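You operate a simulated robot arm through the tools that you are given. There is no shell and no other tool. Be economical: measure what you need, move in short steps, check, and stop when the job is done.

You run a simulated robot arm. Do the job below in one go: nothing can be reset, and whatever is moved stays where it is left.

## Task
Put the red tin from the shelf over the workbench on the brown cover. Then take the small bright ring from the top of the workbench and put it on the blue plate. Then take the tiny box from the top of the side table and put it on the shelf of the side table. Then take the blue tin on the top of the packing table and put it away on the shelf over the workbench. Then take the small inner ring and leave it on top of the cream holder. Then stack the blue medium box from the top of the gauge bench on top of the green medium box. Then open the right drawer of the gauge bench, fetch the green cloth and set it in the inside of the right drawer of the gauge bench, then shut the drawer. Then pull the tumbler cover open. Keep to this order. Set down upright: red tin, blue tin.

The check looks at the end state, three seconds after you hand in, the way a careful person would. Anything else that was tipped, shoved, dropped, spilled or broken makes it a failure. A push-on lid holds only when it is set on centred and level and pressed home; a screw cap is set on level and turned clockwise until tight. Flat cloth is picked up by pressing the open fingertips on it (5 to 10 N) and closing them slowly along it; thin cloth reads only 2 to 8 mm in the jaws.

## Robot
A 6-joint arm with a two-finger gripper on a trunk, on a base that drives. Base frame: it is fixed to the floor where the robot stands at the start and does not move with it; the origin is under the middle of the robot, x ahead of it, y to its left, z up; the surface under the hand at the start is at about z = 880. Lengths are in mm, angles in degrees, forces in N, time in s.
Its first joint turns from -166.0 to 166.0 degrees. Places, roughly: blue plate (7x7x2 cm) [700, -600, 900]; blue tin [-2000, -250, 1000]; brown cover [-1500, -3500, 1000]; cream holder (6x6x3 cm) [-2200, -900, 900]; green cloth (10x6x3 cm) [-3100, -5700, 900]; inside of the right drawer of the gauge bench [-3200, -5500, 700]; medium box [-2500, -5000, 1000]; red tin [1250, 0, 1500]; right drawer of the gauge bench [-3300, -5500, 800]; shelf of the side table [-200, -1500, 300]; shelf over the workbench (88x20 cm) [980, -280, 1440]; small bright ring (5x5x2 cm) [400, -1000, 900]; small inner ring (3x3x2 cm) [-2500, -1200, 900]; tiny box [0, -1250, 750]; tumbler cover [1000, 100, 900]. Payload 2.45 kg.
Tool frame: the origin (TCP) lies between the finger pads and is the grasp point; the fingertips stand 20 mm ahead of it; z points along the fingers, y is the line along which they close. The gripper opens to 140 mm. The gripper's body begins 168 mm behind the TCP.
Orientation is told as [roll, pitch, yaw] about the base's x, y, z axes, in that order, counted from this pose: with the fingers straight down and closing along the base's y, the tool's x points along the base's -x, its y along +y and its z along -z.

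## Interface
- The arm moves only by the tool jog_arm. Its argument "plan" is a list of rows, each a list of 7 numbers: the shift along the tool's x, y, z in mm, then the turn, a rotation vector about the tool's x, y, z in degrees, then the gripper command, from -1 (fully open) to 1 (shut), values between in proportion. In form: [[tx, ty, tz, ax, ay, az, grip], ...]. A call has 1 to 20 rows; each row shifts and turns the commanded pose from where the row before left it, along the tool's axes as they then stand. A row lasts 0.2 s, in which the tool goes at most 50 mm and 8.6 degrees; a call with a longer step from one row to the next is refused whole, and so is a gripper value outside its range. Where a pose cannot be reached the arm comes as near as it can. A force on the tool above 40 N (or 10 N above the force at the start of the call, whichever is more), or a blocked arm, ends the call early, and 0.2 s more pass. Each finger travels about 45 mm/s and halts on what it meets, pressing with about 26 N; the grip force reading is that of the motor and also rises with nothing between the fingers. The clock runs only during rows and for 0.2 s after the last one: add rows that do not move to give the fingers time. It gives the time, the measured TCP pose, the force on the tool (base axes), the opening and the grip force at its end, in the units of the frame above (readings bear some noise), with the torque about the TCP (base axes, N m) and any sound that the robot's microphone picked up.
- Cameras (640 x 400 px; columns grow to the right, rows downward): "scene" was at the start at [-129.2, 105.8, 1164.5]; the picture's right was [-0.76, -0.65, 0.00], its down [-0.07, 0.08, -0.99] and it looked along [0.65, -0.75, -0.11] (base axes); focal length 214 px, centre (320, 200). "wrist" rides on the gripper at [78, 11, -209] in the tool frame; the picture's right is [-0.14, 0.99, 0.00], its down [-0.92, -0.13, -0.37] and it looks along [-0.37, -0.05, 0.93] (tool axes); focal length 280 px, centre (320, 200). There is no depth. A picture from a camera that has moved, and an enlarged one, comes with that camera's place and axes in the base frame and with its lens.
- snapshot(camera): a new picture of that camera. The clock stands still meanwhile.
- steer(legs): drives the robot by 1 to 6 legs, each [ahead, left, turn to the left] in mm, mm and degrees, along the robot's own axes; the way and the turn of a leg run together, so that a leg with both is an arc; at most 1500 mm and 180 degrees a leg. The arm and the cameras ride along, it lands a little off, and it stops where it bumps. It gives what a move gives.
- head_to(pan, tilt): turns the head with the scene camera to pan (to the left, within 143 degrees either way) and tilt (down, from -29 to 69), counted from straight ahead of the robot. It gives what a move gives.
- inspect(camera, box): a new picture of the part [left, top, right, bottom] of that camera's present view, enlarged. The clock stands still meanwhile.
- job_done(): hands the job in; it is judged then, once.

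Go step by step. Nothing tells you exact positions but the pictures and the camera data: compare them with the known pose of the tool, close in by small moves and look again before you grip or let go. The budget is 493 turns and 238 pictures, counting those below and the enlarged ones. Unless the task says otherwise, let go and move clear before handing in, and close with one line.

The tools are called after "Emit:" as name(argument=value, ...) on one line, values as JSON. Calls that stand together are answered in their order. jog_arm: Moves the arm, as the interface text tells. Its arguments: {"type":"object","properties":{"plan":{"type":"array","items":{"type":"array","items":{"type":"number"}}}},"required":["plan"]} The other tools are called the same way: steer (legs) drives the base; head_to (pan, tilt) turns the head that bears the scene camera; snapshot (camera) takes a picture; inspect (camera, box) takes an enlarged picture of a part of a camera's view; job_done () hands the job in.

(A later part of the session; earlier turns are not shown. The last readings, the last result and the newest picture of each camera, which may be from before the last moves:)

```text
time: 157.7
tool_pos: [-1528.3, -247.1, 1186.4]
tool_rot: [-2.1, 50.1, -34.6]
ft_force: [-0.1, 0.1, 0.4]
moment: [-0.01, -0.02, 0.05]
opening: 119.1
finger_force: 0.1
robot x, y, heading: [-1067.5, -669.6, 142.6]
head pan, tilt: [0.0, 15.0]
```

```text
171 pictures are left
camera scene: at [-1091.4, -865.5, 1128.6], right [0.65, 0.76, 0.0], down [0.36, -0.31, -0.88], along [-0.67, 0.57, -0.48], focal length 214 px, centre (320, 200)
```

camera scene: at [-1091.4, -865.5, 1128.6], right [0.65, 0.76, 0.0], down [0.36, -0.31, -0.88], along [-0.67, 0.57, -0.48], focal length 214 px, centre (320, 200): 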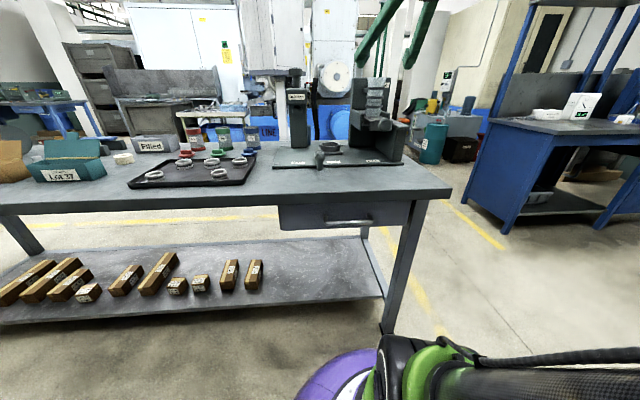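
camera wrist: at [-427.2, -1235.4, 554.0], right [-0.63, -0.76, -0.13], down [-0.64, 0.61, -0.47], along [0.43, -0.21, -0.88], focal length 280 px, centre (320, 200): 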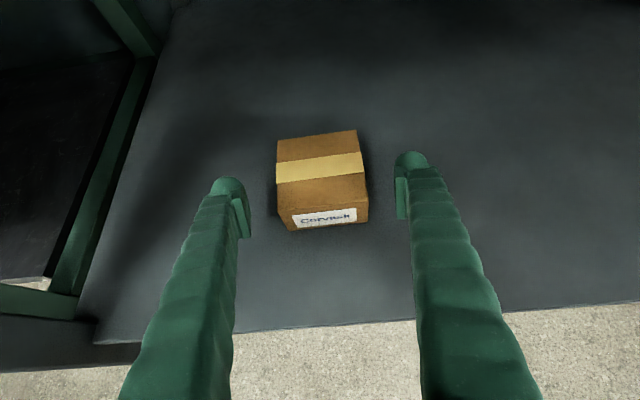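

Emit:
inspect(camera="scene", box=[110, 60, 430, 200])

```text
2.00 times, centred on (270, 130) of scene
camera zoom: at [-1091.4, -865.5, 1128.6], right [0.65, 0.76, 0.0], down [0.36, -0.31, -0.88], along [-0.67, 0.57, -0.48], focal length 429 px, centre (420, 340)
```

zoom: 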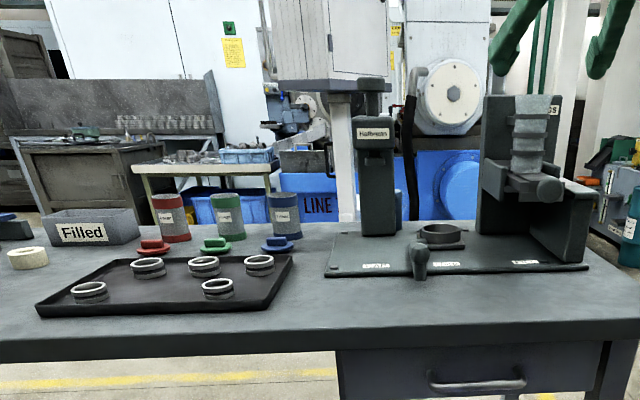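

Emit:
steer(legs=[[0, 430, -1.6]])

Emit:
jog_arm(plan=[[0, 0, 0, 0, 8.5, 0, -0.7], [0, 0, 0, 0, 8, 0, -0.7], [0, 0, 0, 0, 0, 0, -0.7]])

Emit:
snapshot(camera="wrist")

Emit:
snapshot(camera="scene")

```text
time: 160.3
tool_pos: [-1787.1, -570.5, 1188.4]
tool_rot: [-2.1, 50.0, -36.1]
ft_force: [0.2, -0.4, -0.5]
moment: [-0.02, -0.06, -0.02]
opening: 118.9
finger_force: 0.0
robot x, y, heading: [-1332.7, -1007.1, 140.8]
head pan, tilt: [0.0, 15.0]
```

```text
time: 161.3
tool_pos: [-1830.2, -528.1, 1217.2]
tool_rot: [-3.2, 66.6, -36.5]
ft_force: [0.0, -0.2, -0.4]
moment: [-0.02, 0.02, 0.0]
opening: 119.1
finger_force: 0.2
robot x, y, heading: [-1337.5, -1010.1, 140.9]
head pan, tilt: [0.0, 15.0]
stopped in row 3: the arm was blocked; the commanded pose is now the measured one
```

```text
169 pictures are left
camera wrist: at [-1686.9, -606.2, 1372.4], right [0.59, 0.79, -0.15], down [0.51, -0.51, -0.7], along [-0.63, 0.34, -0.7], focal length 280 px, centre (320, 200)
```

wrist: 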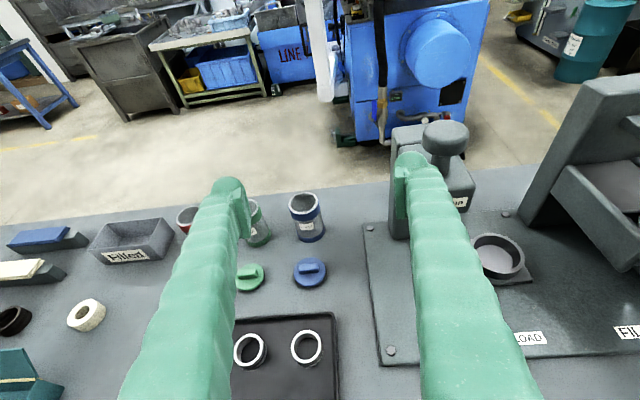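

```text
168 pictures are left
camera scene: at [-1371.8, -1210.6, 1137.8], right [0.58, 0.82, 0.0], down [0.32, -0.22, -0.92], along [-0.75, 0.53, -0.39], focal length 214 px, centre (320, 200)
```

scene: 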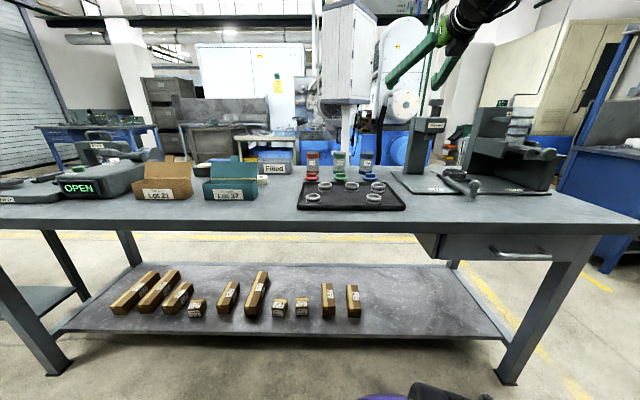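

Emit:
inspect(camera="scene", box=[380, 80, 600, 220])

Emit:
inspect(camera="scene", box=[240, 130, 420, 220])

Emit:
inspect(camera="wrist", box=[160, 160, 380, 320])

```text
2.86 times, centred on (490, 150) of scene
camera zoom: at [-1371.8, -1210.6, 1137.8], right [0.58, 0.82, 0.0], down [0.32, -0.22, -0.92], along [-0.75, 0.53, -0.39], focal length 613 px, centre (-166, 343)
```

zoom: 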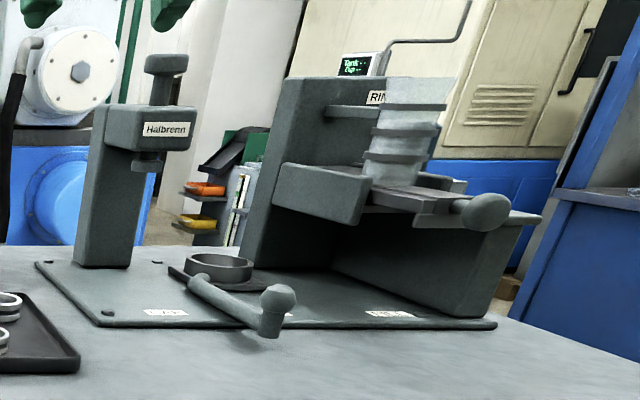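

```text
3.56 times, centred on (330, 175) of scene
camera zoom: at [-1371.8, -1210.6, 1137.8], right [0.58, 0.82, 0.0], down [0.32, -0.22, -0.92], along [-0.75, 0.53, -0.39], focal length 763 px, centre (284, 289)
```

zoom: 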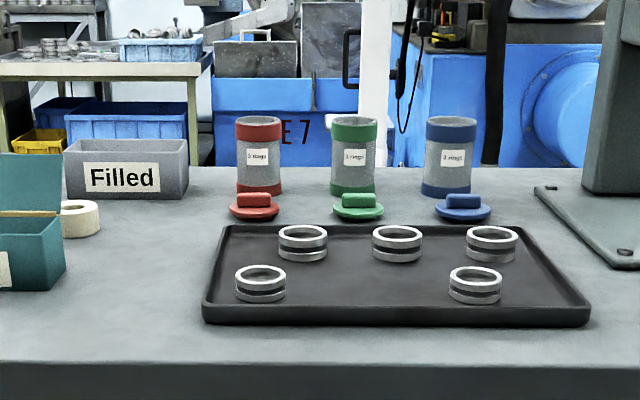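

```text
2.50 times, centred on (270, 240) of wrist
camera zoom: at [-1686.9, -606.2, 1372.4], right [0.59, 0.79, -0.15], down [0.51, -0.51, -0.7], along [-0.63, 0.34, -0.7], focal length 701 px, centre (445, 100)
```

zoom: 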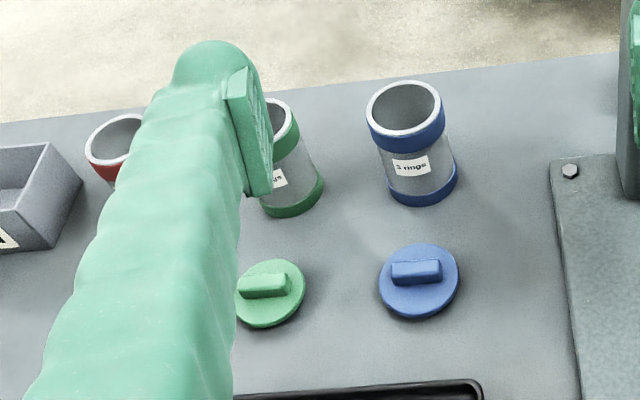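

Emit:
steer(legs=[[0, 62, 0]])

Emit:
jog_arm(plan=[[-32, 0, 37, 0, 0, 0, -0.5], [-32, 0, 37, 0, 0, 0, -0.5], [-32, 0, 37, 0, 0, 0, -0.5], [-32, 0, 37, 0, 0, 0, -0.5], [0, 0, 0, 0, 0, 0, -0.5]])

Emit:
snapshot(camera="wrist")

```text
time: 162.3
tool_pos: [-1868.4, -577.8, 1218.7]
tool_rot: [-3.1, 66.6, -36.5]
ft_force: [0.8, 0.7, 0.5]
moment: [0.02, 0.01, 0.01]
opening: 118.8
finger_force: 0.1
robot x, y, heading: [-1374.9, -1058.5, 141.0]
head pan, tilt: [0.0, 15.0]
```

```text
time: 163.5
tool_pos: [-1940.8, -531.3, 1042.5]
tool_rot: [-3.1, 66.6, -36.6]
ft_force: [0.7, -0.7, 0.8]
moment: [-0.04, -0.02, -0.01]
opening: 105.1
finger_force: 0.0
robot x, y, heading: [-1372.8, -1056.9, 141.1]
head pan, tilt: [0.0, 15.0]
```

```text
164 pictures are left
camera wrist: at [-1798.5, -609.7, 1197.1], right [0.59, 0.79, -0.15], down [0.51, -0.51, -0.7], along [-0.63, 0.34, -0.7], focal length 280 px, centre (320, 200)
```

wrist: 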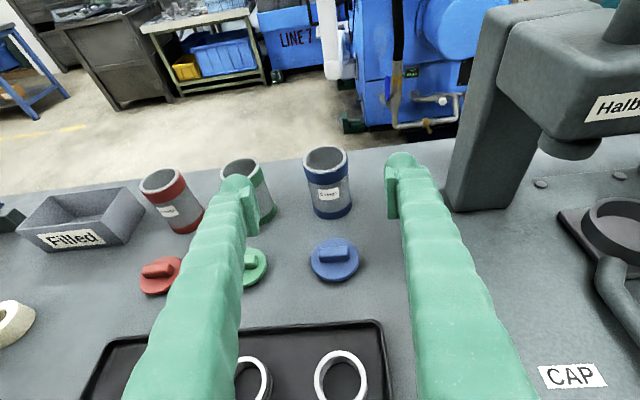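

Emit:
jog_arm(plan=[[-15, -3, 36, 0, 0, 0, -0.5], [-15, -3, 36, 0, 0, 0, -0.5], [0, 0, 0, 0, 0, 0, -0.5]])

Emit:
snapshot(camera="wrist")

Emit:
snapshot(camera="scene")

```text
time: 164.3
tool_pos: [-1990.1, -508.4, 986.6]
tool_rot: [-3.2, 66.6, -36.6]
ft_force: [-0.8, -0.5, 0.9]
moment: [0.01, 0.0, -0.03]
opening: 104.8
finger_force: 0.0
robot x, y, heading: [-1371.0, -1062.0, 141.1]
head pan, tilt: [0.0, 15.0]
```

```text
163 pictures are left
camera wrist: at [-1847.8, -585.6, 1140.3], right [0.59, 0.79, -0.15], down [0.51, -0.51, -0.7], along [-0.63, 0.34, -0.7], focal length 280 px, centre (320, 200)
```

wrist: 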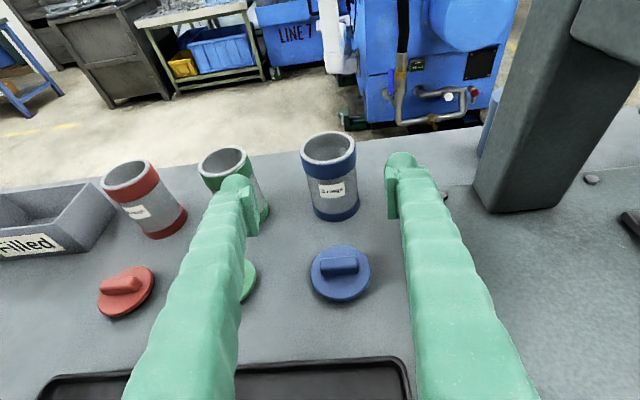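

```text
162 pictures are left
camera scene: at [-1408.0, -1253.6, 1150.5], right [0.63, 0.78, 0.0], down [0.2, -0.16, -0.97], along [-0.75, 0.61, -0.26], focal length 214 px, centre (320, 200)
```

scene: 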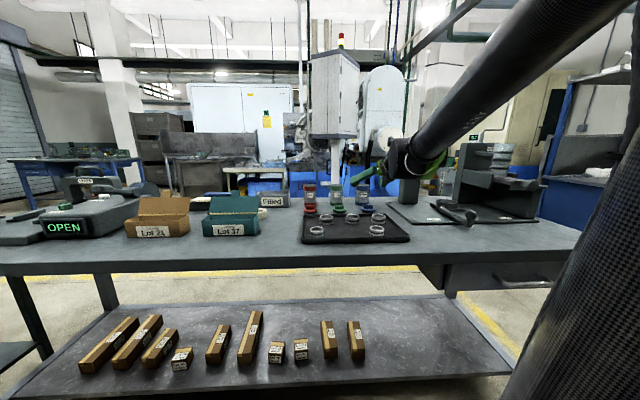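

Emit:
inspect(camera="wrist", box=[420, 60, 580, 220])

Emit:
jog_arm(plan=[[15, 3, -36, 0, 0, 0, -0.5], [35, 0, -30, 0, 0, 0, -0.5], [35, 0, -30, 0, 0, 0, -0.5], [35, 0, -30, 0, 0, 0, -0.5], [38, 0, -25, 0, 0, 0, -0.5], [38, 0, -20, 0, 0, 0, -0.5], [40, 0, -16, 0, 0, 0, -0.5], [40, 0, -16, 0, 0, 0, -0.5]])

Emit:
steer(legs=[[0, -200, 0]])

Emit:
snapshot(camera="wrist")

```text
2.50 times, centred on (500, 140) of wrist
camera zoom: at [-1847.8, -585.6, 1140.3], right [0.59, 0.79, -0.15], down [0.51, -0.51, -0.7], along [-0.63, 0.34, -0.7], focal length 701 px, centre (-130, 350)
```

zoom: 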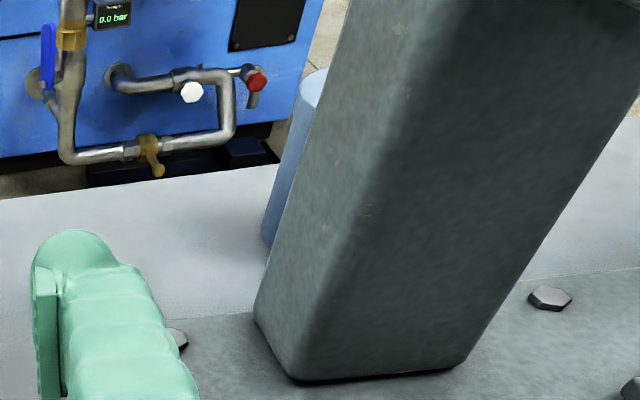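

```text
time: 166.1
tool_pos: [-1920.7, -542.7, 1321.3]
tool_rot: [-3.1, 66.6, -36.6]
ft_force: [-0.5, -0.7, 0.0]
moment: [-0.01, -0.04, 0.0]
opening: 105.1
finger_force: 0.0
robot x, y, heading: [-1375.3, -1056.5, 140.9]
head pan, tilt: [0.0, 15.0]
```

```text
time: 167.7
tool_pos: [-1793.9, -386.7, 1319.5]
tool_rot: [-3.2, 66.7, -36.4]
ft_force: [0.3, -0.1, 0.1]
moment: [-0.03, -0.01, 0.01]
opening: 105.1
finger_force: 0.1
robot x, y, heading: [-1245.0, -902.4, 140.7]
head pan, tilt: [0.0, 15.0]
```

```text
160 pictures are left
camera wrist: at [-1652.0, -464.0, 1474.3], right [0.59, 0.79, -0.15], down [0.51, -0.51, -0.7], along [-0.63, 0.34, -0.7], focal length 280 px, centre (320, 200)
```

wrist: 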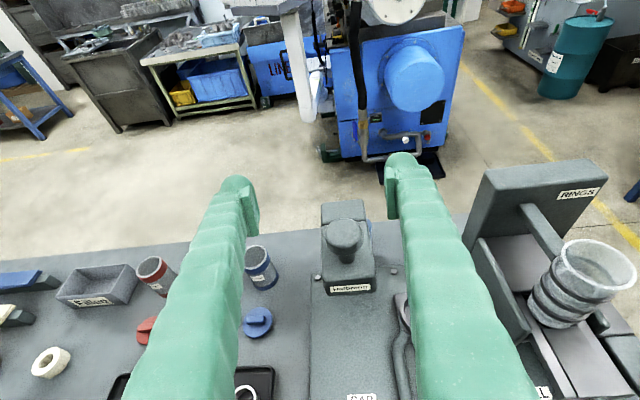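

Emit:
steer(legs=[[100, 130, 0]])

Emit:
jog_arm(plan=[[-40, 0, -5, 0, -5, 0, -0.5], [-40, 0, -5, 0, -8.5, 0, -0.5], [-35, 0, 0, 0, -8.5, 0, -0.5], [-30, 0, 0, 0, -8.5, 0, -0.5], [-30, 0, 0, 0, -8.5, 0, -0.5], [-30, 0, 0, 0, -8.5, 0, -0.5], [-10, 0, 0, 0, -8.5, 0, -0.5], [0, 0, 0, 0, -8.5, 0, -0.5], [0, 0, 0, 0, -2.1, 0, -0.5], [0, 0, 0, 0, 0, 0, -0.5]])

Emit:
snapshot(camera="wrist")

```text
time: 169.1
tool_pos: [-1956.5, -424.5, 1319.3]
tool_rot: [-3.2, 66.6, -36.4]
ft_force: [0.6, -0.5, 0.5]
moment: [0.0, 0.03, 0.02]
opening: 105.2
finger_force: 0.0
robot x, y, heading: [-1408.5, -935.2, 140.9]
head pan, tilt: [0.0, 15.0]
```

```text
time: 171.3
tool_pos: [-1835.5, -508.9, 1168.9]
tool_rot: [-1.3, -0.1, -33.6]
ft_force: [-0.4, 0.4, -0.4]
moment: [-0.03, -0.03, 0.0]
opening: 105.1
finger_force: 0.0
robot x, y, heading: [-1405.9, -937.1, 141.0]
head pan, tilt: [0.0, 15.0]
```

```text
159 pictures are left
camera wrist: at [-1891.1, -453.2, 1377.1], right [0.66, 0.75, -0.02], down [0.7, -0.61, 0.37], along [0.27, -0.26, -0.93], focal length 280 px, centre (320, 200)
```

wrist: 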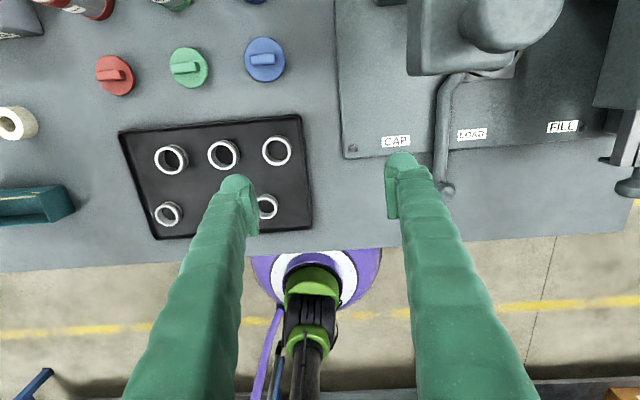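

Emit:
jog_arm(plan=[[40, -10, 0, 0, 0, 0, -0.5], [45, 0, 0, 0, 0, 0, -0.5], [45, 0, 0, 0, 0, 0, -0.5], [45, 0, 0, 0, 0, 0, -0.5], [45, 0, 0, 0, 0, 0, -0.5], [0, 0, 0, 0, 0, 0, -0.5]])

Emit:
snapshot(camera="wrist")

```text
time: 172.7
tool_pos: [-2024.9, -396.0, 1168.1]
tool_rot: [-1.3, -0.1, -33.5]
ft_force: [0.4, -0.2, 0.5]
moment: [-0.01, 0.04, -0.01]
opening: 105.2
finger_force: 0.0
robot x, y, heading: [-1407.0, -938.0, 141.2]
head pan, tilt: [0.0, 15.0]
```

```text
158 pictures are left
camera wrist: at [-2080.4, -340.2, 1376.9], right [0.66, 0.75, -0.02], down [0.7, -0.61, 0.37], along [0.27, -0.26, -0.93], focal length 280 px, centre (320, 200)
```

wrist: 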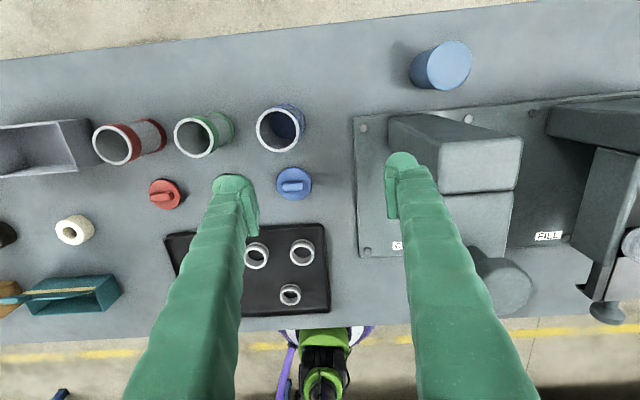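

Emit:
jog_arm(plan=[[40, 0, 0, 0, 0, 0, -0.4], [39, 0, 0, 0, 0, 0, -0.4], [0, 45, 0, 0, 0, 0, -0.4], [0, 45, 0, 0, 0, 0, -0.4], [0, 45, 0, 0, 0, 0, -0.4], [0, 43, 0, 0, 0, 0, -0.4], [0, 0, 0, 0, 0, 0, -0.4]])

Emit:
snapshot(camera="wrist")

```text
time: 174.3
tool_pos: [-1985.9, -209.0, 1158.9]
tool_rot: [-1.3, 0.1, -33.5]
ft_force: [-0.5, -0.4, 0.6]
moment: [0.03, 0.01, 0.01]
opening: 97.8
finger_force: 0.1
out of reach, approached as far as the arm can: row 6
robot x, y, heading: [-1406.8, -942.1, 140.9]
head pan, tilt: [0.0, 15.0]
```

```text
157 pictures are left
camera wrist: at [-2042.2, -152.9, 1367.4], right [0.66, 0.75, -0.02], down [0.7, -0.61, 0.37], along [0.27, -0.26, -0.93], focal length 280 px, centre (320, 200)
```

wrist: 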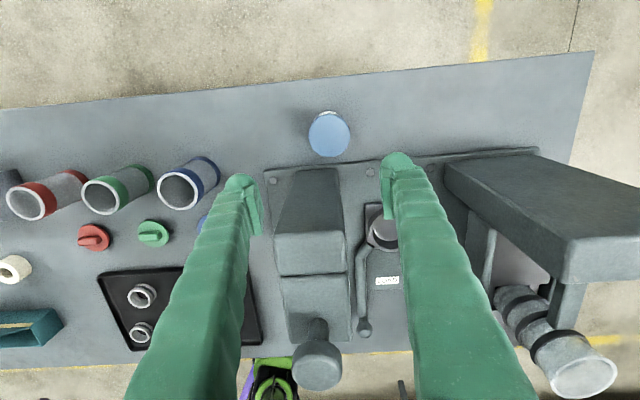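

Emit:
jog_arm(plan=[[0, 6, 40, 0, 0, 0, -0.4], [7, 6, 40, 0, 0, 0, -0.4], [7, 0, 30, 0, 0, 0, -0.4], [0, 0, 0, 0, 0, 0, -0.4]])

Emit:
snapshot(camera="wrist")

```text
time: 175.3
tool_pos: [-1991.8, -193.7, 1048.4]
tool_rot: [-1.3, 0.0, -33.5]
ft_force: [0.1, -0.3, 0.0]
moment: [0.0, -0.03, 0.0]
opening: 98.0
finger_force: 0.1
robot x, y, heading: [-1406.6, -941.4, 141.1]
head pan, tilt: [0.0, 15.0]
```

```text
156 pictures are left
camera wrist: at [-2048.8, -137.4, 1256.3], right [0.66, 0.75, -0.02], down [0.7, -0.61, 0.37], along [0.27, -0.26, -0.93], focal length 280 px, centre (320, 200)
```

wrist: 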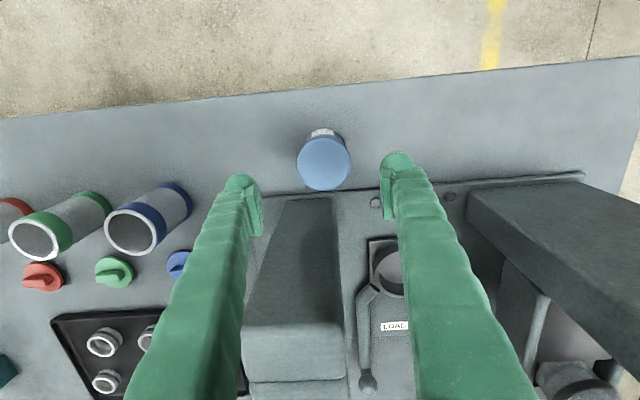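

Emit:
jog_arm(plan=[[1, 6, 40, 0, 0, 0, -0.4], [0, 0, 40, 0, 0, 0, -0.4], [0, 0, 22, 0, 0, 0, -0.4], [0, 0, 0, 0, 0, 0, -0.4]])

Emit:
snapshot(camera="wrist")

```text
time: 176.3
tool_pos: [-1993.2, -190.6, 945.2]
tool_rot: [-1.3, 0.0, -33.5]
ft_force: [0.9, -0.9, -0.7]
moment: [-0.04, -0.03, -0.02]
opening: 97.8
finger_force: 0.1
robot x, y, heading: [-1401.0, -940.7, 141.2]
head pan, tilt: [0.0, 15.0]
```

```text
155 pictures are left
camera wrist: at [-2048.7, -133.7, 1154.4], right [0.66, 0.75, -0.02], down [0.7, -0.61, 0.37], along [0.27, -0.26, -0.93], focal length 280 px, centre (320, 200)
```

wrist: 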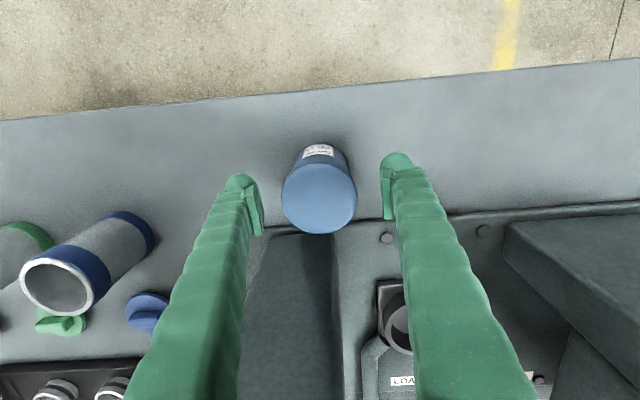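

Emit:
jog_arm(plan=[[0, 0, 12, 0, 0, 0, -0.4], [0, 0, 12, 0, 0, 0, -0.4], [0, 0, 0, 0, 0, 0, -0.1], [0, 0, 0, 0, 0, 0, 0.1], [0, 0, 0, 0, 0, 0, 0.4], [0, 0, 0, 0, 0, 0, 0.7], [0, 0, 0, 0, 0, 0, 0.8]])

Emit:
jog_arm(plan=[[0, 0, -25, 0, 0, 0, 1], [0, 0, -45, 0, 0, 0, 1], [0, 0, -45, 0, 0, 0, 1], [0, 0, 0, 0, 0, 0, 1]])

Emit:
snapshot(camera="wrist")

```text
time: 177.9
tool_pos: [-1993.1, -190.2, 920.8]
tool_rot: [-1.3, 0.0, -33.5]
ft_force: [0.0, 0.2, 0.6]
moment: [0.01, 0.0, 0.03]
opening: 61.9
finger_force: 25.8
robot x, y, heading: [-1404.1, -937.9, 141.2]
head pan, tilt: [0.0, 15.0]
```

```text
time: 178.9
tool_pos: [-1990.9, -188.1, 1037.0]
tool_rot: [-1.3, 0.1, -33.6]
ft_force: [0.0, 0.0, -1.8]
moment: [-0.02, 0.03, -0.03]
opening: 61.7
finger_force: 26.4
robot x, y, heading: [-1406.8, -936.3, 141.1]
head pan, tilt: [0.0, 15.0]
```

```text
154 pictures are left
camera wrist: at [-2046.7, -131.5, 1244.8], right [0.66, 0.75, -0.02], down [0.7, -0.61, 0.37], along [0.27, -0.26, -0.93], focal length 280 px, centre (320, 200)
```

wrist: 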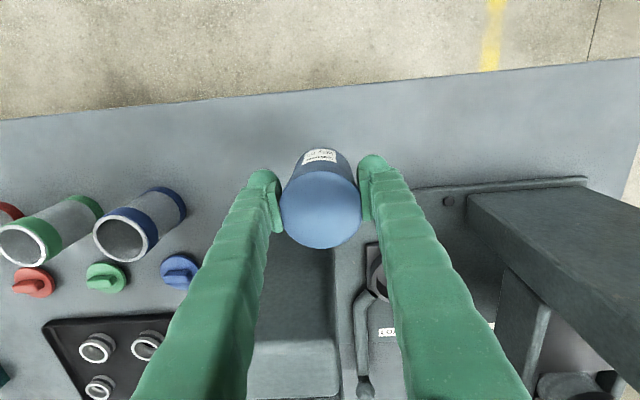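

Emit:
jog_arm(plan=[[0, -20, -45, 0, 0, 0, 1], [0, -40, -20, 0, 0, 0, 1], [0, -45, 0, 0, 0, 0, 1], [0, -45, 0, 0, 0, 0, 1], [0, -35, 0, 0, 0, 0, 1], [-45, 0, -10, 0, 0, 0, 1], [-45, 0, -20, 0, 0, 0, 1], [-45, 0, -20, 0, 0, 0, 1], [-45, 0, 0, 0, 0, 0, 1], [-45, 0, 0, 0, 0, 0, 1], [-45, 0, 0, 0, 0, 0, 1], [-45, 0, 0, 0, 0, 0, 1], [0, 0, 0, 0, 0, 0, 1]])

Emit:
steer(legs=[[-130, 0, 0], [0, 0, -180]])

```text
time: 181.7
tool_pos: [-1829.5, -513.5, 1157.0]
tool_rot: [-1.3, 0.0, -33.7]
ft_force: [-0.1, 0.2, -1.1]
moment: [-0.01, 0.01, -0.01]
opening: 61.7
finger_force: 26.0
robot x, y, heading: [-1403.7, -936.3, 141.1]
head pan, tilt: [0.0, 15.0]
```

```text
time: 190.3
tool_pos: [-877.0, -1439.7, 1156.0]
tool_rot: [-1.3, 0.0, 147.2]
ft_force: [0.5, 0.9, -2.8]
moment: [0.0, -0.04, 0.02]
opening: 61.7
finger_force: 26.0
robot x, y, heading: [-1306.5, -1020.0, -38.2]
head pan, tilt: [0.0, 15.0]
```

Emit:
steer(legs=[[0, 1500, -0.5], [0, 600, -0.3]])

Emit:
head_to(pan=-5, tilt=15)

Emit:
snapshot(camera="scene")

```text
time: 200.8
tool_pos: [428.7, 185.6, 1155.6]
tool_rot: [-1.3, 0.0, 145.8]
ft_force: [0.1, -0.2, -1.0]
moment: [0.02, -0.01, -0.01]
opening: 61.7
finger_force: 26.0
robot x, y, heading: [11.4, 616.0, -39.6]
head pan, tilt: [0.0, 15.0]
```

```text
time: 201.4
tool_pos: [428.4, 186.3, 1156.8]
tool_rot: [-1.4, 0.0, 145.8]
ft_force: [0.4, 0.1, -2.3]
moment: [-0.03, -0.02, 0.02]
opening: 61.7
finger_force: 26.1
robot x, y, heading: [7.6, 611.8, -39.6]
head pan, tilt: [-5.0, 15.0]
```

```text
153 pictures are left
camera scene: at [43.2, 806.6, 1150.5], right [-0.7, -0.71, 0.0], down [-0.18, 0.18, -0.97], along [0.69, -0.68, -0.26], focal length 214 px, centre (320, 200)
```

scene: 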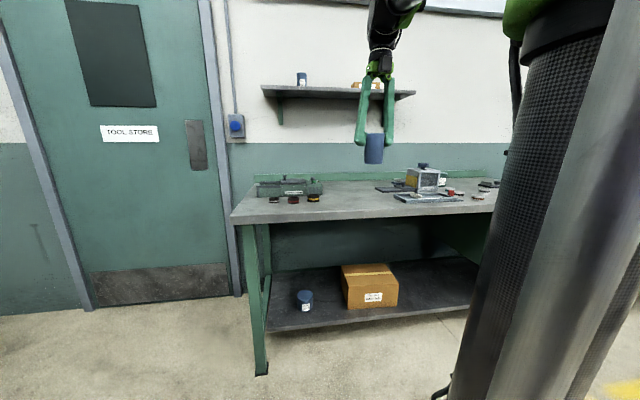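

Emit:
steer(legs=[[300, 0, 0]])

Emit:
jog_arm(plan=[[0, 0, 45, 0, 0, 0, 1], [0, 0, 45, 0, 0, 0, 1], [0, 0, 45, 0, 0, 0, 1], [0, 0, 0, 0, 0, 0, 1]])

Emit:
snapshot(camera="wrist")

Emit:
snapshot(camera="scene")

```text
time: 203.5
tool_pos: [664.7, -3.6, 1156.8]
tool_rot: [-1.3, -0.1, 146.0]
ft_force: [0.0, -0.1, -1.8]
moment: [-0.01, 0.05, -0.04]
opening: 61.8
finger_force: 26.0
robot x, y, heading: [245.0, 420.0, -39.6]
head pan, tilt: [-5.0, 15.0]
```

```text
time: 204.5
tool_pos: [666.9, -3.6, 1021.7]
tool_rot: [-1.2, 0.0, 146.0]
ft_force: [0.6, 0.3, -1.1]
moment: [-0.01, -0.01, 0.0]
opening: 61.5
finger_force: 26.2
robot x, y, heading: [247.6, 425.5, -39.4]
head pan, tilt: [-5.0, 15.0]
```

```text
152 pictures are left
camera wrist: at [723.5, -59.7, 1229.7], right [-0.67, -0.74, -0.02], down [-0.7, 0.61, 0.37], along [-0.26, 0.26, -0.93], focal length 280 px, centre (320, 200)
```

wrist: 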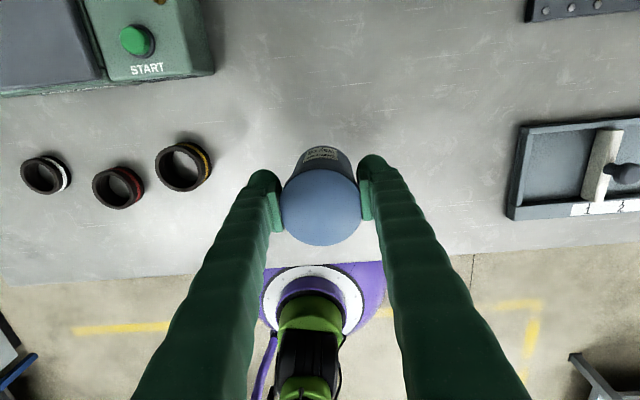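

```text
151 pictures are left
camera scene: at [276.7, 614.0, 1150.5], right [-0.7, -0.71, 0.0], down [-0.19, 0.18, -0.97], along [0.69, -0.68, -0.26], focal length 214 px, centre (320, 200)
```

scene: 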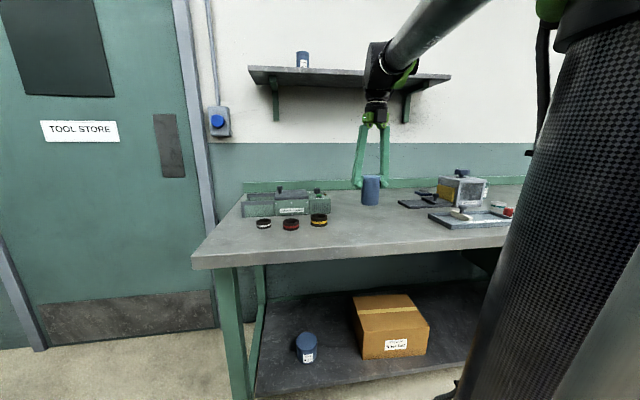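

Emit:
jog_arm(plan=[[0, 0, 45, 0, 0, 0, 1], [0, 0, 35, 0, 0, 0, 1], [0, 0, 8, 0, 0, 0, 1], [0, 0, 3, 0, 0, 0, 1], [0, 0, 3, 0, 0, 0, 1], [0, 0, 3, 0, 0, 0, 1], [0, 0, 0, 0, 0, 0, 1]])

```text
time: 206.1
tool_pos: [666.4, -0.3, 924.5]
tool_rot: [-1.2, 0.0, 146.0]
ft_force: [1.3, 2.4, 30.8]
moment: [-0.05, 0.14, -0.01]
opening: 61.6
finger_force: 26.3
robot x, y, heading: [247.3, 425.3, -39.3]
head pan, tilt: [-5.0, 15.0]
```

Emit:
jog_arm(plan=[[0, 0, -2, 0, 0, 0, 1], [0, 0, 0, 0, 0, 0, 0.1], [0, 0, 0, 0, 0, 0, -0.3], [0, 0, 0, 0, 0, 0, -0.5], [0, 0, 0, 0, 0, 0, -0.5], [0, 0, -30, 0, 0, 0, -0.5], [0, 0, -45, 0, 0, 0, -0.5], [0, 0, -45, 0, 0, 0, -0.5], [0, 0, -45, 0, 0, 0, -0.5], [0, 0, -45, 0, 0, 0, -0.5]])

Emit:
snapshot(camera="wrist")

```text
time: 208.3
tool_pos: [664.7, -4.8, 1136.6]
tool_rot: [-1.2, -0.1, 146.0]
ft_force: [0.0, 0.2, 0.4]
moment: [0.04, 0.0, 0.0]
opening: 105.2
finger_force: 0.0
robot x, y, heading: [245.4, 421.9, -39.3]
head pan, tilt: [-5.0, 15.0]
```

```text
150 pictures are left
camera wrist: at [721.6, -61.5, 1345.2], right [-0.67, -0.74, -0.02], down [-0.7, 0.61, 0.37], along [-0.26, 0.26, -0.93], focal length 280 px, centre (320, 200)
```

wrist: 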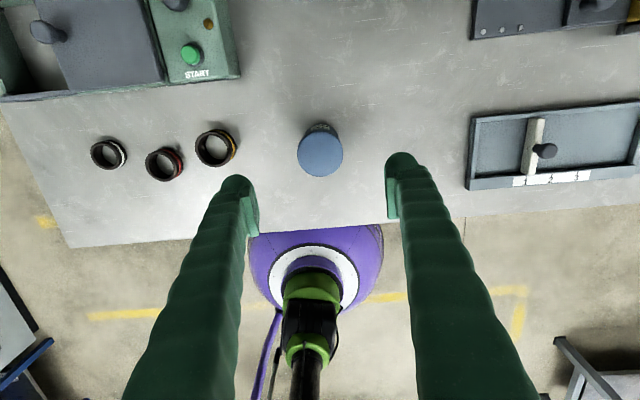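

Emit:
steer(legs=[[-250, 0, 0.3]])

Emit:
jog_arm(plan=[[0, 0, 0, 0, 8.5, 0, -0.5], [0, 0, 0, 0, 8.5, 0, -0.5], [0, 0, 0, 0, 8.5, 0, -0.5], [0, 0, 0, 0, 8.5, 0, -0.5], [0, 0, 0, 0, 8.5, 0, -0.5], [0, 0, 0, 0, 8.5, 0, -0.5], [0, 0, 0, 0, 8.5, 0, -0.5], [0, 0, 0, 0, 5.5, 0, -0.5], [0, 0, 0, 0, 0, 0, -0.5]])

Emit:
snapshot(camera="wrist")

```text
time: 210.1
tool_pos: [471.8, 155.8, 1136.9]
tool_rot: [-1.3, 0.0, 146.0]
ft_force: [-0.3, 0.5, 0.1]
moment: [-0.01, -0.03, 0.01]
opening: 105.1
finger_force: 0.1
robot x, y, heading: [47.0, 582.2, -38.9]
head pan, tilt: [-5.0, 15.0]
```

```text
time: 211.8
tool_pos: [538.4, 96.5, 1179.6]
tool_rot: [-2.5, 60.3, 146.0]
ft_force: [0.4, -0.2, -0.1]
moment: [-0.01, 0.01, 0.01]
opening: 104.9
finger_force: 0.1
robot x, y, heading: [54.7, 582.8, -39.0]
head pan, tilt: [-5.0, 15.0]
stopped in row 8: the arm was blocked; the commanded pose is now the measured one
```

```text
149 pictures are left
camera wrist: at [409.4, 159.7, 1351.2], right [-0.58, -0.8, -0.14], down [-0.58, 0.53, -0.62], along [0.57, -0.27, -0.78], focal length 280 px, centre (320, 200)
```

wrist: 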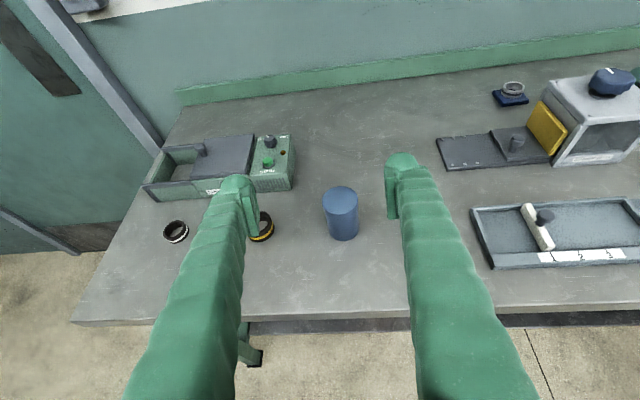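

Emit:
jog_arm(plan=[[-33, 2, 33, 0, 0, 0, -0.5], [-33, 2, 33, 0, 0, 0, -0.5], [-33, 2, 33, 0, 0, 0, -0.5], [-33, 2, 33, 0, 0, 0, -0.5], [0, 0, 0, 0, 4, 0, -0.5], [0, 0, 0, 0, 4, 0, -0.5], [0, 0, 0, 0, 0, 0, -0.5]])

Emit:
snapshot(camera="wrist")

```text
time: 213.4
tool_pos: [570.6, 64.7, 999.1]
tool_rot: [-3.4, 68.3, 144.5]
ft_force: [0.4, 0.1, -0.6]
moment: [0.01, 0.01, -0.03]
opening: 105.0
finger_force: 0.3
robot x, y, heading: [52.3, 581.0, -38.9]
head pan, tilt: [-5.0, 15.0]
```

```text
148 pictures are left
camera wrist: at [424.6, 142.0, 1147.7], right [-0.57, -0.81, -0.15], down [-0.5, 0.49, -0.72], along [0.65, -0.33, -0.68], focal length 280 px, centre (320, 200)
```

wrist: 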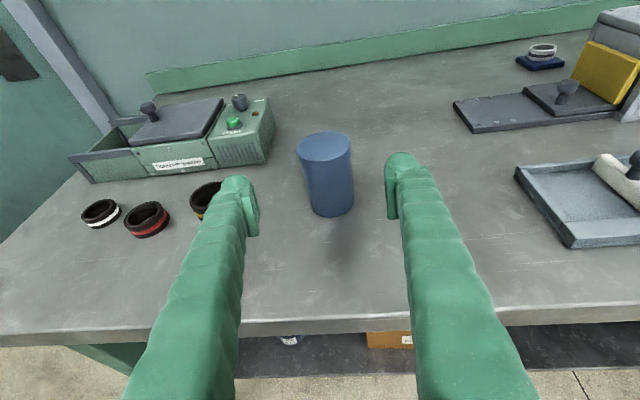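

Emit:
jog_arm(plan=[[-8, 0, 32, 0, 0, 0, -0.5], [-8, 0, 32, 0, 0, 0, -0.5], [-7, 0, 32, 0, 0, 0, -0.5], [0, 0, 0, 0, 0, 0, -0.5]])

Emit:
snapshot(camera="wrist")

```text
time: 214.4
tool_pos: [639.0, 23.2, 941.9]
tool_rot: [-3.4, 68.3, 144.5]
ft_force: [0.4, 0.0, -0.9]
moment: [0.0, -0.02, 0.0]
opening: 105.0
finger_force: 0.0
robot x, y, heading: [48.7, 578.7, -39.1]
head pan, tilt: [-5.0, 15.0]
```

```text
147 pictures are left
camera wrist: at [493.8, 99.8, 1090.7], right [-0.57, -0.81, -0.15], down [-0.5, 0.49, -0.72], along [0.65, -0.33, -0.68], focal length 280 px, centre (320, 200)
```

wrist: 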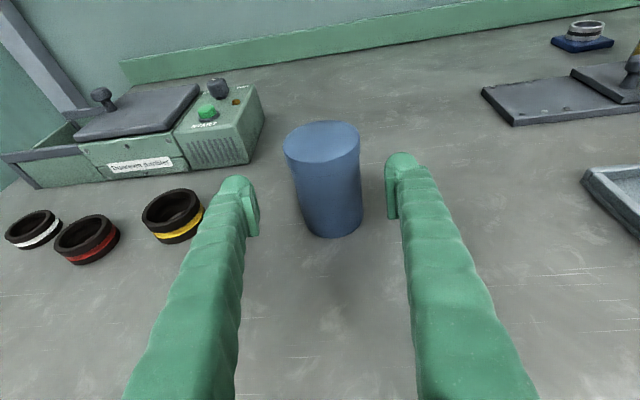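

Emit:
jog_arm(plan=[[-1, 2, 20, 0, 0, 0, -0.5], [-2, 2, 20, 0, 0, 0, -0.5], [0, 0, 0, 0, 0, 0, -0.5]])

Emit:
snapshot(camera="wrist")

```text
time: 215.2
tool_pos: [669.5, 2.4, 924.5]
tool_rot: [-3.4, 68.3, 144.5]
ft_force: [0.4, -1.2, -0.4]
moment: [0.01, 0.05, 0.0]
opening: 104.9
finger_force: 0.0
robot x, y, heading: [52.7, 577.5, -39.0]
head pan, tilt: [-5.0, 15.0]
```

```text
146 pictures are left
camera wrist: at [522.3, 78.0, 1073.9], right [-0.57, -0.81, -0.15], down [-0.5, 0.49, -0.72], along [0.65, -0.33, -0.68], focal length 280 px, centre (320, 200)
```

wrist: 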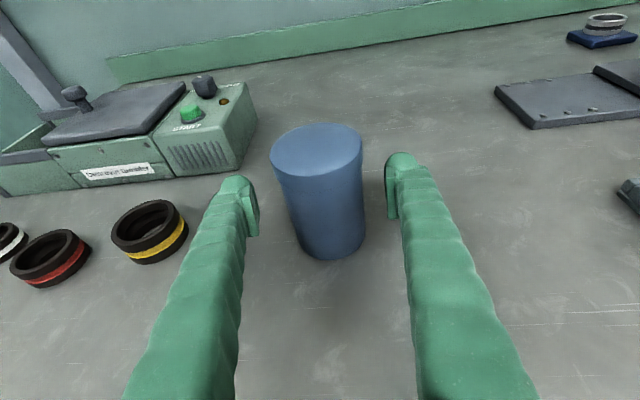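

Emit:
jog_arm(plan=[[0, 0, 0, 0, 0, 0, -0.2], [0, 0, 0, 0, 0, 0, 0.05], [0, 0, 0, 0, 0, 0, 0.3], [0, 0, 0, 0, 0, 0, 0.6], [0, 0, 0, 0, 0, 0, 0.8], [0, 0, 0, 0, 0, 0, 0.8]])

Emit:
jog_arm(plan=[[15, 0, -6, 0, 0, 0, 1], [30, 0, -12, 0, 0, 0, 1], [0, 0, 0, 0, 0, 0, 1]])

Emit:
snapshot(camera="wrist")

```text
time: 216.6
tool_pos: [668.3, 1.1, 924.8]
tool_rot: [-3.4, 68.4, 144.5]
ft_force: [-0.2, -0.1, 0.6]
moment: [-0.09, 0.04, -0.01]
opening: 59.6
finger_force: 26.2
robot x, y, heading: [54.2, 586.0, -39.1]
head pan, tilt: [-5.0, 15.0]
```

```text
time: 217.4
tool_pos: [668.6, 0.2, 973.4]
tool_rot: [-3.4, 68.3, 144.5]
ft_force: [0.2, -0.1, -2.4]
moment: [-0.01, 0.0, 0.0]
opening: 59.4
finger_force: 26.8
robot x, y, heading: [48.5, 579.9, -39.2]
head pan, tilt: [-5.0, 15.0]
```

```text
145 pictures are left
camera wrist: at [522.2, 76.1, 1122.0], right [-0.57, -0.81, -0.15], down [-0.5, 0.49, -0.72], along [0.65, -0.33, -0.68], focal length 280 px, centre (320, 200)
```

wrist: 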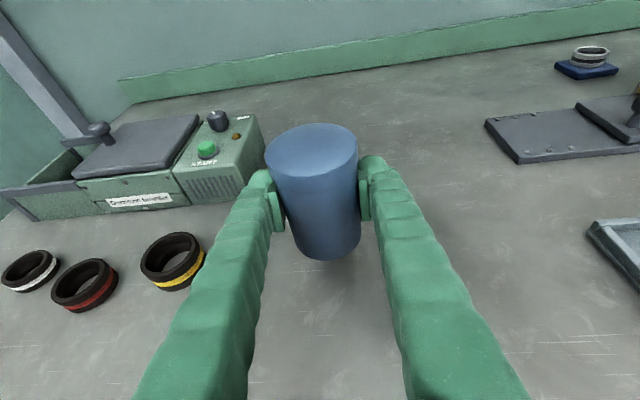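

Emit:
jog_arm(plan=[[42, 0, -16.6, 0, 0, 0, 1], [42, 0, -16.6, 0, 0, 0, 1], [42, 0, -16.6, 0, 0, 0, 1], [42, 0, -16.6, 0, 0, 0, 1], [42, 0, -16.6, 0, 0, 0, 1], [42, 0, -16.6, 0, 0, 0, 1], [42, 0, -16.6, 0, 0, 0, 1], [42, 0, -16.6, 0, 0, 0, 1], [42, 0, -16.6, 0, 0, 0, 1], [42, 0, -16.6, 0, 0, 0, 1], [42, 0, -16.6, 0, 0, 0, 1], [42, 0, -16.6, 0, 0, 0, 1], [25, 0, -10, 0, 0, 0, 1]])

Emit:
snapshot(camera="wrist")

```text
time: 220.2
tool_pos: [661.4, -9.2, 1542.7]
tool_rot: [-3.4, 68.3, 144.4]
ft_force: [0.7, 0.4, -1.8]
moment: [0.03, 0.04, -0.01]
opening: 59.1
finger_force: 25.3
robot x, y, heading: [51.7, 580.4, -39.0]
head pan, tilt: [-5.0, 15.0]
```

```text
144 pictures are left
camera wrist: at [515.5, 66.5, 1691.6], right [-0.57, -0.81, -0.15], down [-0.5, 0.49, -0.72], along [0.65, -0.33, -0.68], focal length 280 px, centre (320, 200)
```

wrist: 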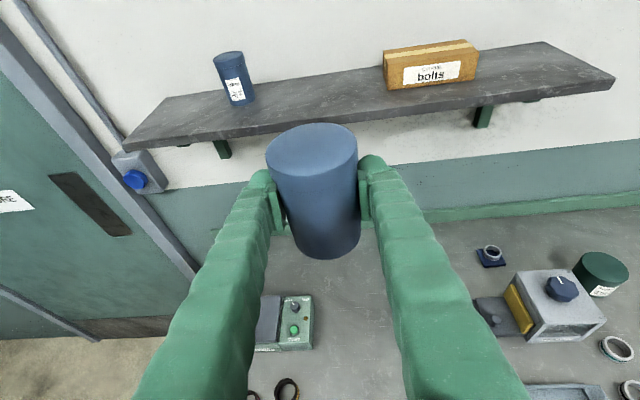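

Emit:
steer(legs=[[330, 56, 0]])

Emit:
snapshot(camera="wrist")

```text
time: 222.4
tool_pos: [952.2, -170.7, 1542.1]
tool_rot: [-3.4, 68.3, 144.7]
ft_force: [0.3, 0.4, -1.7]
moment: [0.01, -0.01, 0.02]
opening: 59.0
finger_force: 26.4
robot x, y, heading: [341.7, 419.3, -38.9]
head pan, tilt: [-5.0, 15.0]
```

```text
143 pictures are left
camera wrist: at [806.4, -95.4, 1691.0], right [-0.57, -0.81, -0.15], down [-0.5, 0.49, -0.72], along [0.65, -0.33, -0.68], focal length 280 px, centre (320, 200)
```

wrist: 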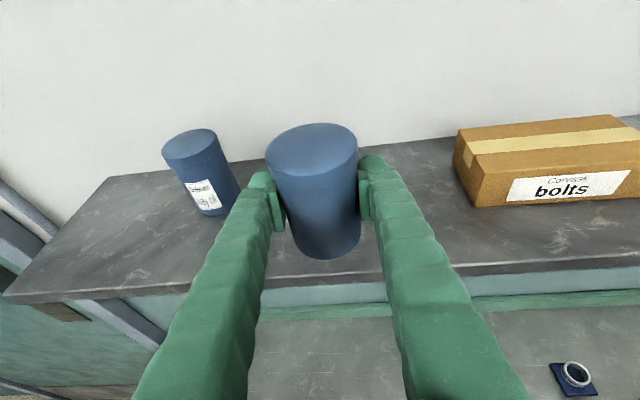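

Emit:
jog_arm(plan=[[12, 0, 30, 0, 0, 0, 1], [12, 0, 30, 0, 0, 0, 1], [12, 0, 28, 0, 0, 0, 1], [0, 0, 0, 0, 0, 0, 1]])

Emit:
snapshot(camera="wrist")

```text
time: 223.4
tool_pos: [1033.0, -222.0, 1541.8]
tool_rot: [-3.3, 68.4, 144.7]
ft_force: [-0.2, -0.4, -3.2]
moment: [-0.01, 0.02, -0.01]
opening: 59.3
finger_force: 25.7
robot x, y, heading: [339.9, 422.0, -39.0]
head pan, tilt: [-5.0, 15.0]
```

```text
142 pictures are left
camera wrist: at [886.9, -146.2, 1691.7], right [-0.57, -0.81, -0.15], down [-0.5, 0.49, -0.72], along [0.65, -0.33, -0.68], focal length 280 px, centre (320, 200)
```

wrist: 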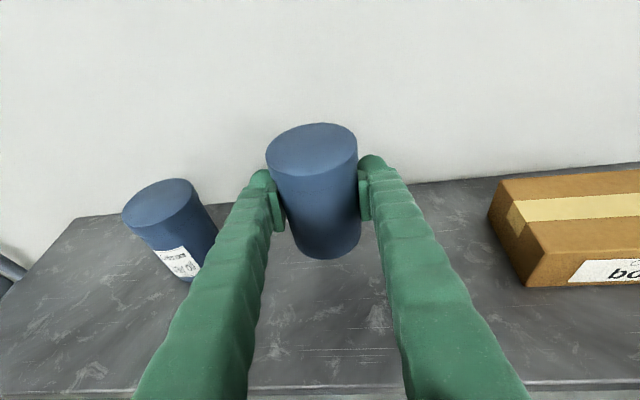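

Emit:
jog_arm(plan=[[-15, 0, 6, 0, 0, 0, 1], [-14, 0, 5.5, 0, 0, 0, 1], [-4, 0, 1.6, 0, 0, 0, 1], [-3, 0, 1.2, 0, 0, 0, 1], [0, 0, 0, 0, 0, 0, 1]])

Emit:
jog_arm(plan=[[-2, 0, 0.8, 0, 0, 0, 1], [-2, 0, 0.8, 0, 0, 0, 1], [0, 0, 0, 0, 0, 0, 1]])

```text
time: 224.6
tool_pos: [1032.9, -221.4, 1504.4]
tool_rot: [-3.4, 68.3, 144.6]
ft_force: [0.9, -0.5, -2.4]
moment: [-0.01, 0.01, -0.01]
opening: 59.3
finger_force: 25.8
robot x, y, heading: [340.0, 418.1, -39.0]
head pan, tilt: [-5.0, 15.0]
```

```text
time: 225.4
tool_pos: [1033.4, -221.4, 1499.3]
tool_rot: [-3.5, 68.4, 144.6]
ft_force: [1.0, -0.5, -2.0]
moment: [0.01, -0.03, -0.01]
opening: 59.2
finger_force: 26.5
robot x, y, heading: [342.0, 422.0, -38.9]
head pan, tilt: [-5.0, 15.0]
```

Emit:
jog_arm(plan=[[-2, 0, 0.8, 0, 0, 0, 1], [-2, 0, 0.8, 0, 0, 0, 1], [0, 0, 0, 0, 0, 0, 1]])

Emit:
jog_arm(plan=[[-1.5, 0, 0.6, 0, 0, 0, 1], [-1.5, 0, 0.6, 0, 0, 0, 1], [0, 0, 0, 0, 0, 0, 1]])

Emit:
snapshot(camera="wrist")

```text
time: 226.2
tool_pos: [1033.2, -221.2, 1495.7]
tool_rot: [-3.4, 68.3, 144.5]
ft_force: [-0.1, 0.0, -1.6]
moment: [0.02, 0.03, 0.02]
opening: 59.1
finger_force: 25.8
robot x, y, heading: [342.2, 417.7, -38.5]
head pan, tilt: [-5.0, 15.0]
```

```text
time: 227.0
tool_pos: [1032.4, -221.1, 1493.0]
tool_rot: [-3.3, 68.3, 144.6]
ft_force: [5.1, -3.5, 26.9]
moment: [-0.24, 0.39, 0.04]
opening: 59.1
finger_force: 26.4
robot x, y, heading: [339.5, 417.9, -39.0]
head pan, tilt: [-5.0, 15.0]
```

```text
141 pictures are left
camera wrist: at [886.7, -144.2, 1642.3], right [-0.57, -0.81, -0.15], down [-0.5, 0.48, -0.72], along [0.65, -0.33, -0.68], focal length 280 px, centre (320, 200)
```

wrist: 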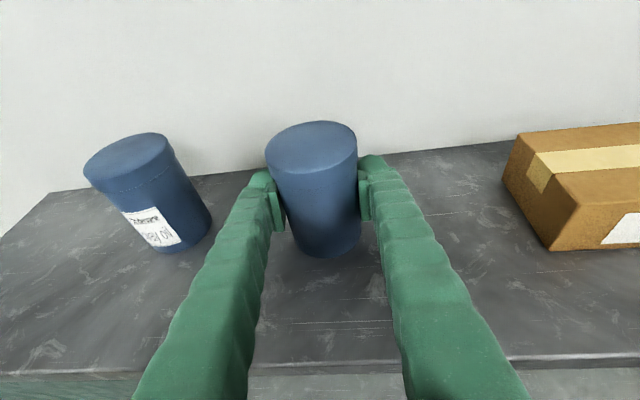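

Contact. Back off a hair and release.

Emit:
jog_arm(plan=[[1.5, 0, -0.6, 0, 0, 0, 1], [0, 0, 0, 0, 0, 0, 0.13], [0, 0, 0, 0, 0, 0, 0.05], [0, 0, 0, 0, 0, 0, -0.3], [0, 0, 0, 0, 0, 0, -0.35], [0, 0, -30, 0, 0, 0, -0.35], [0, 0, -40, 0, 0, 0, -0.35], [0, 0, -40, 0, 0, 0, -0.35]])

Emit:
snapshot(camera="wrist")

```text
time: 228.8
tool_pos: [947.5, -168.6, 1533.9]
tool_rot: [-3.4, 68.4, 144.6]
ft_force: [0.3, -0.7, -1.4]
moment: [0.01, -0.05, 0.02]
opening: 94.7
finger_force: 0.1
robot x, y, heading: [340.7, 417.9, -39.0]
head pan, tilt: [-5.0, 15.0]
```

```text
140 pictures are left
camera wrist: at [801.3, -92.3, 1683.8], right [-0.57, -0.81, -0.15], down [-0.5, 0.49, -0.72], along [0.65, -0.33, -0.68], focal length 280 px, centre (320, 200)
```

wrist: 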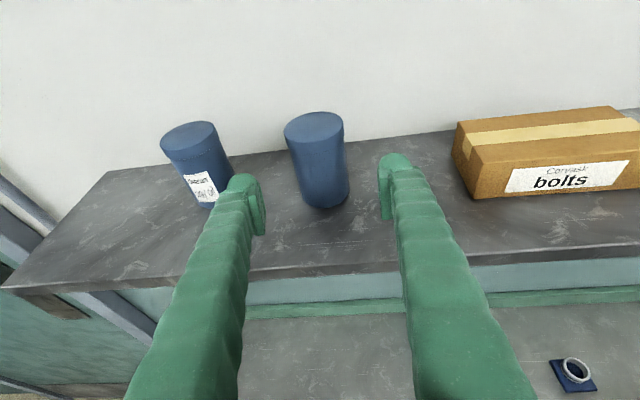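

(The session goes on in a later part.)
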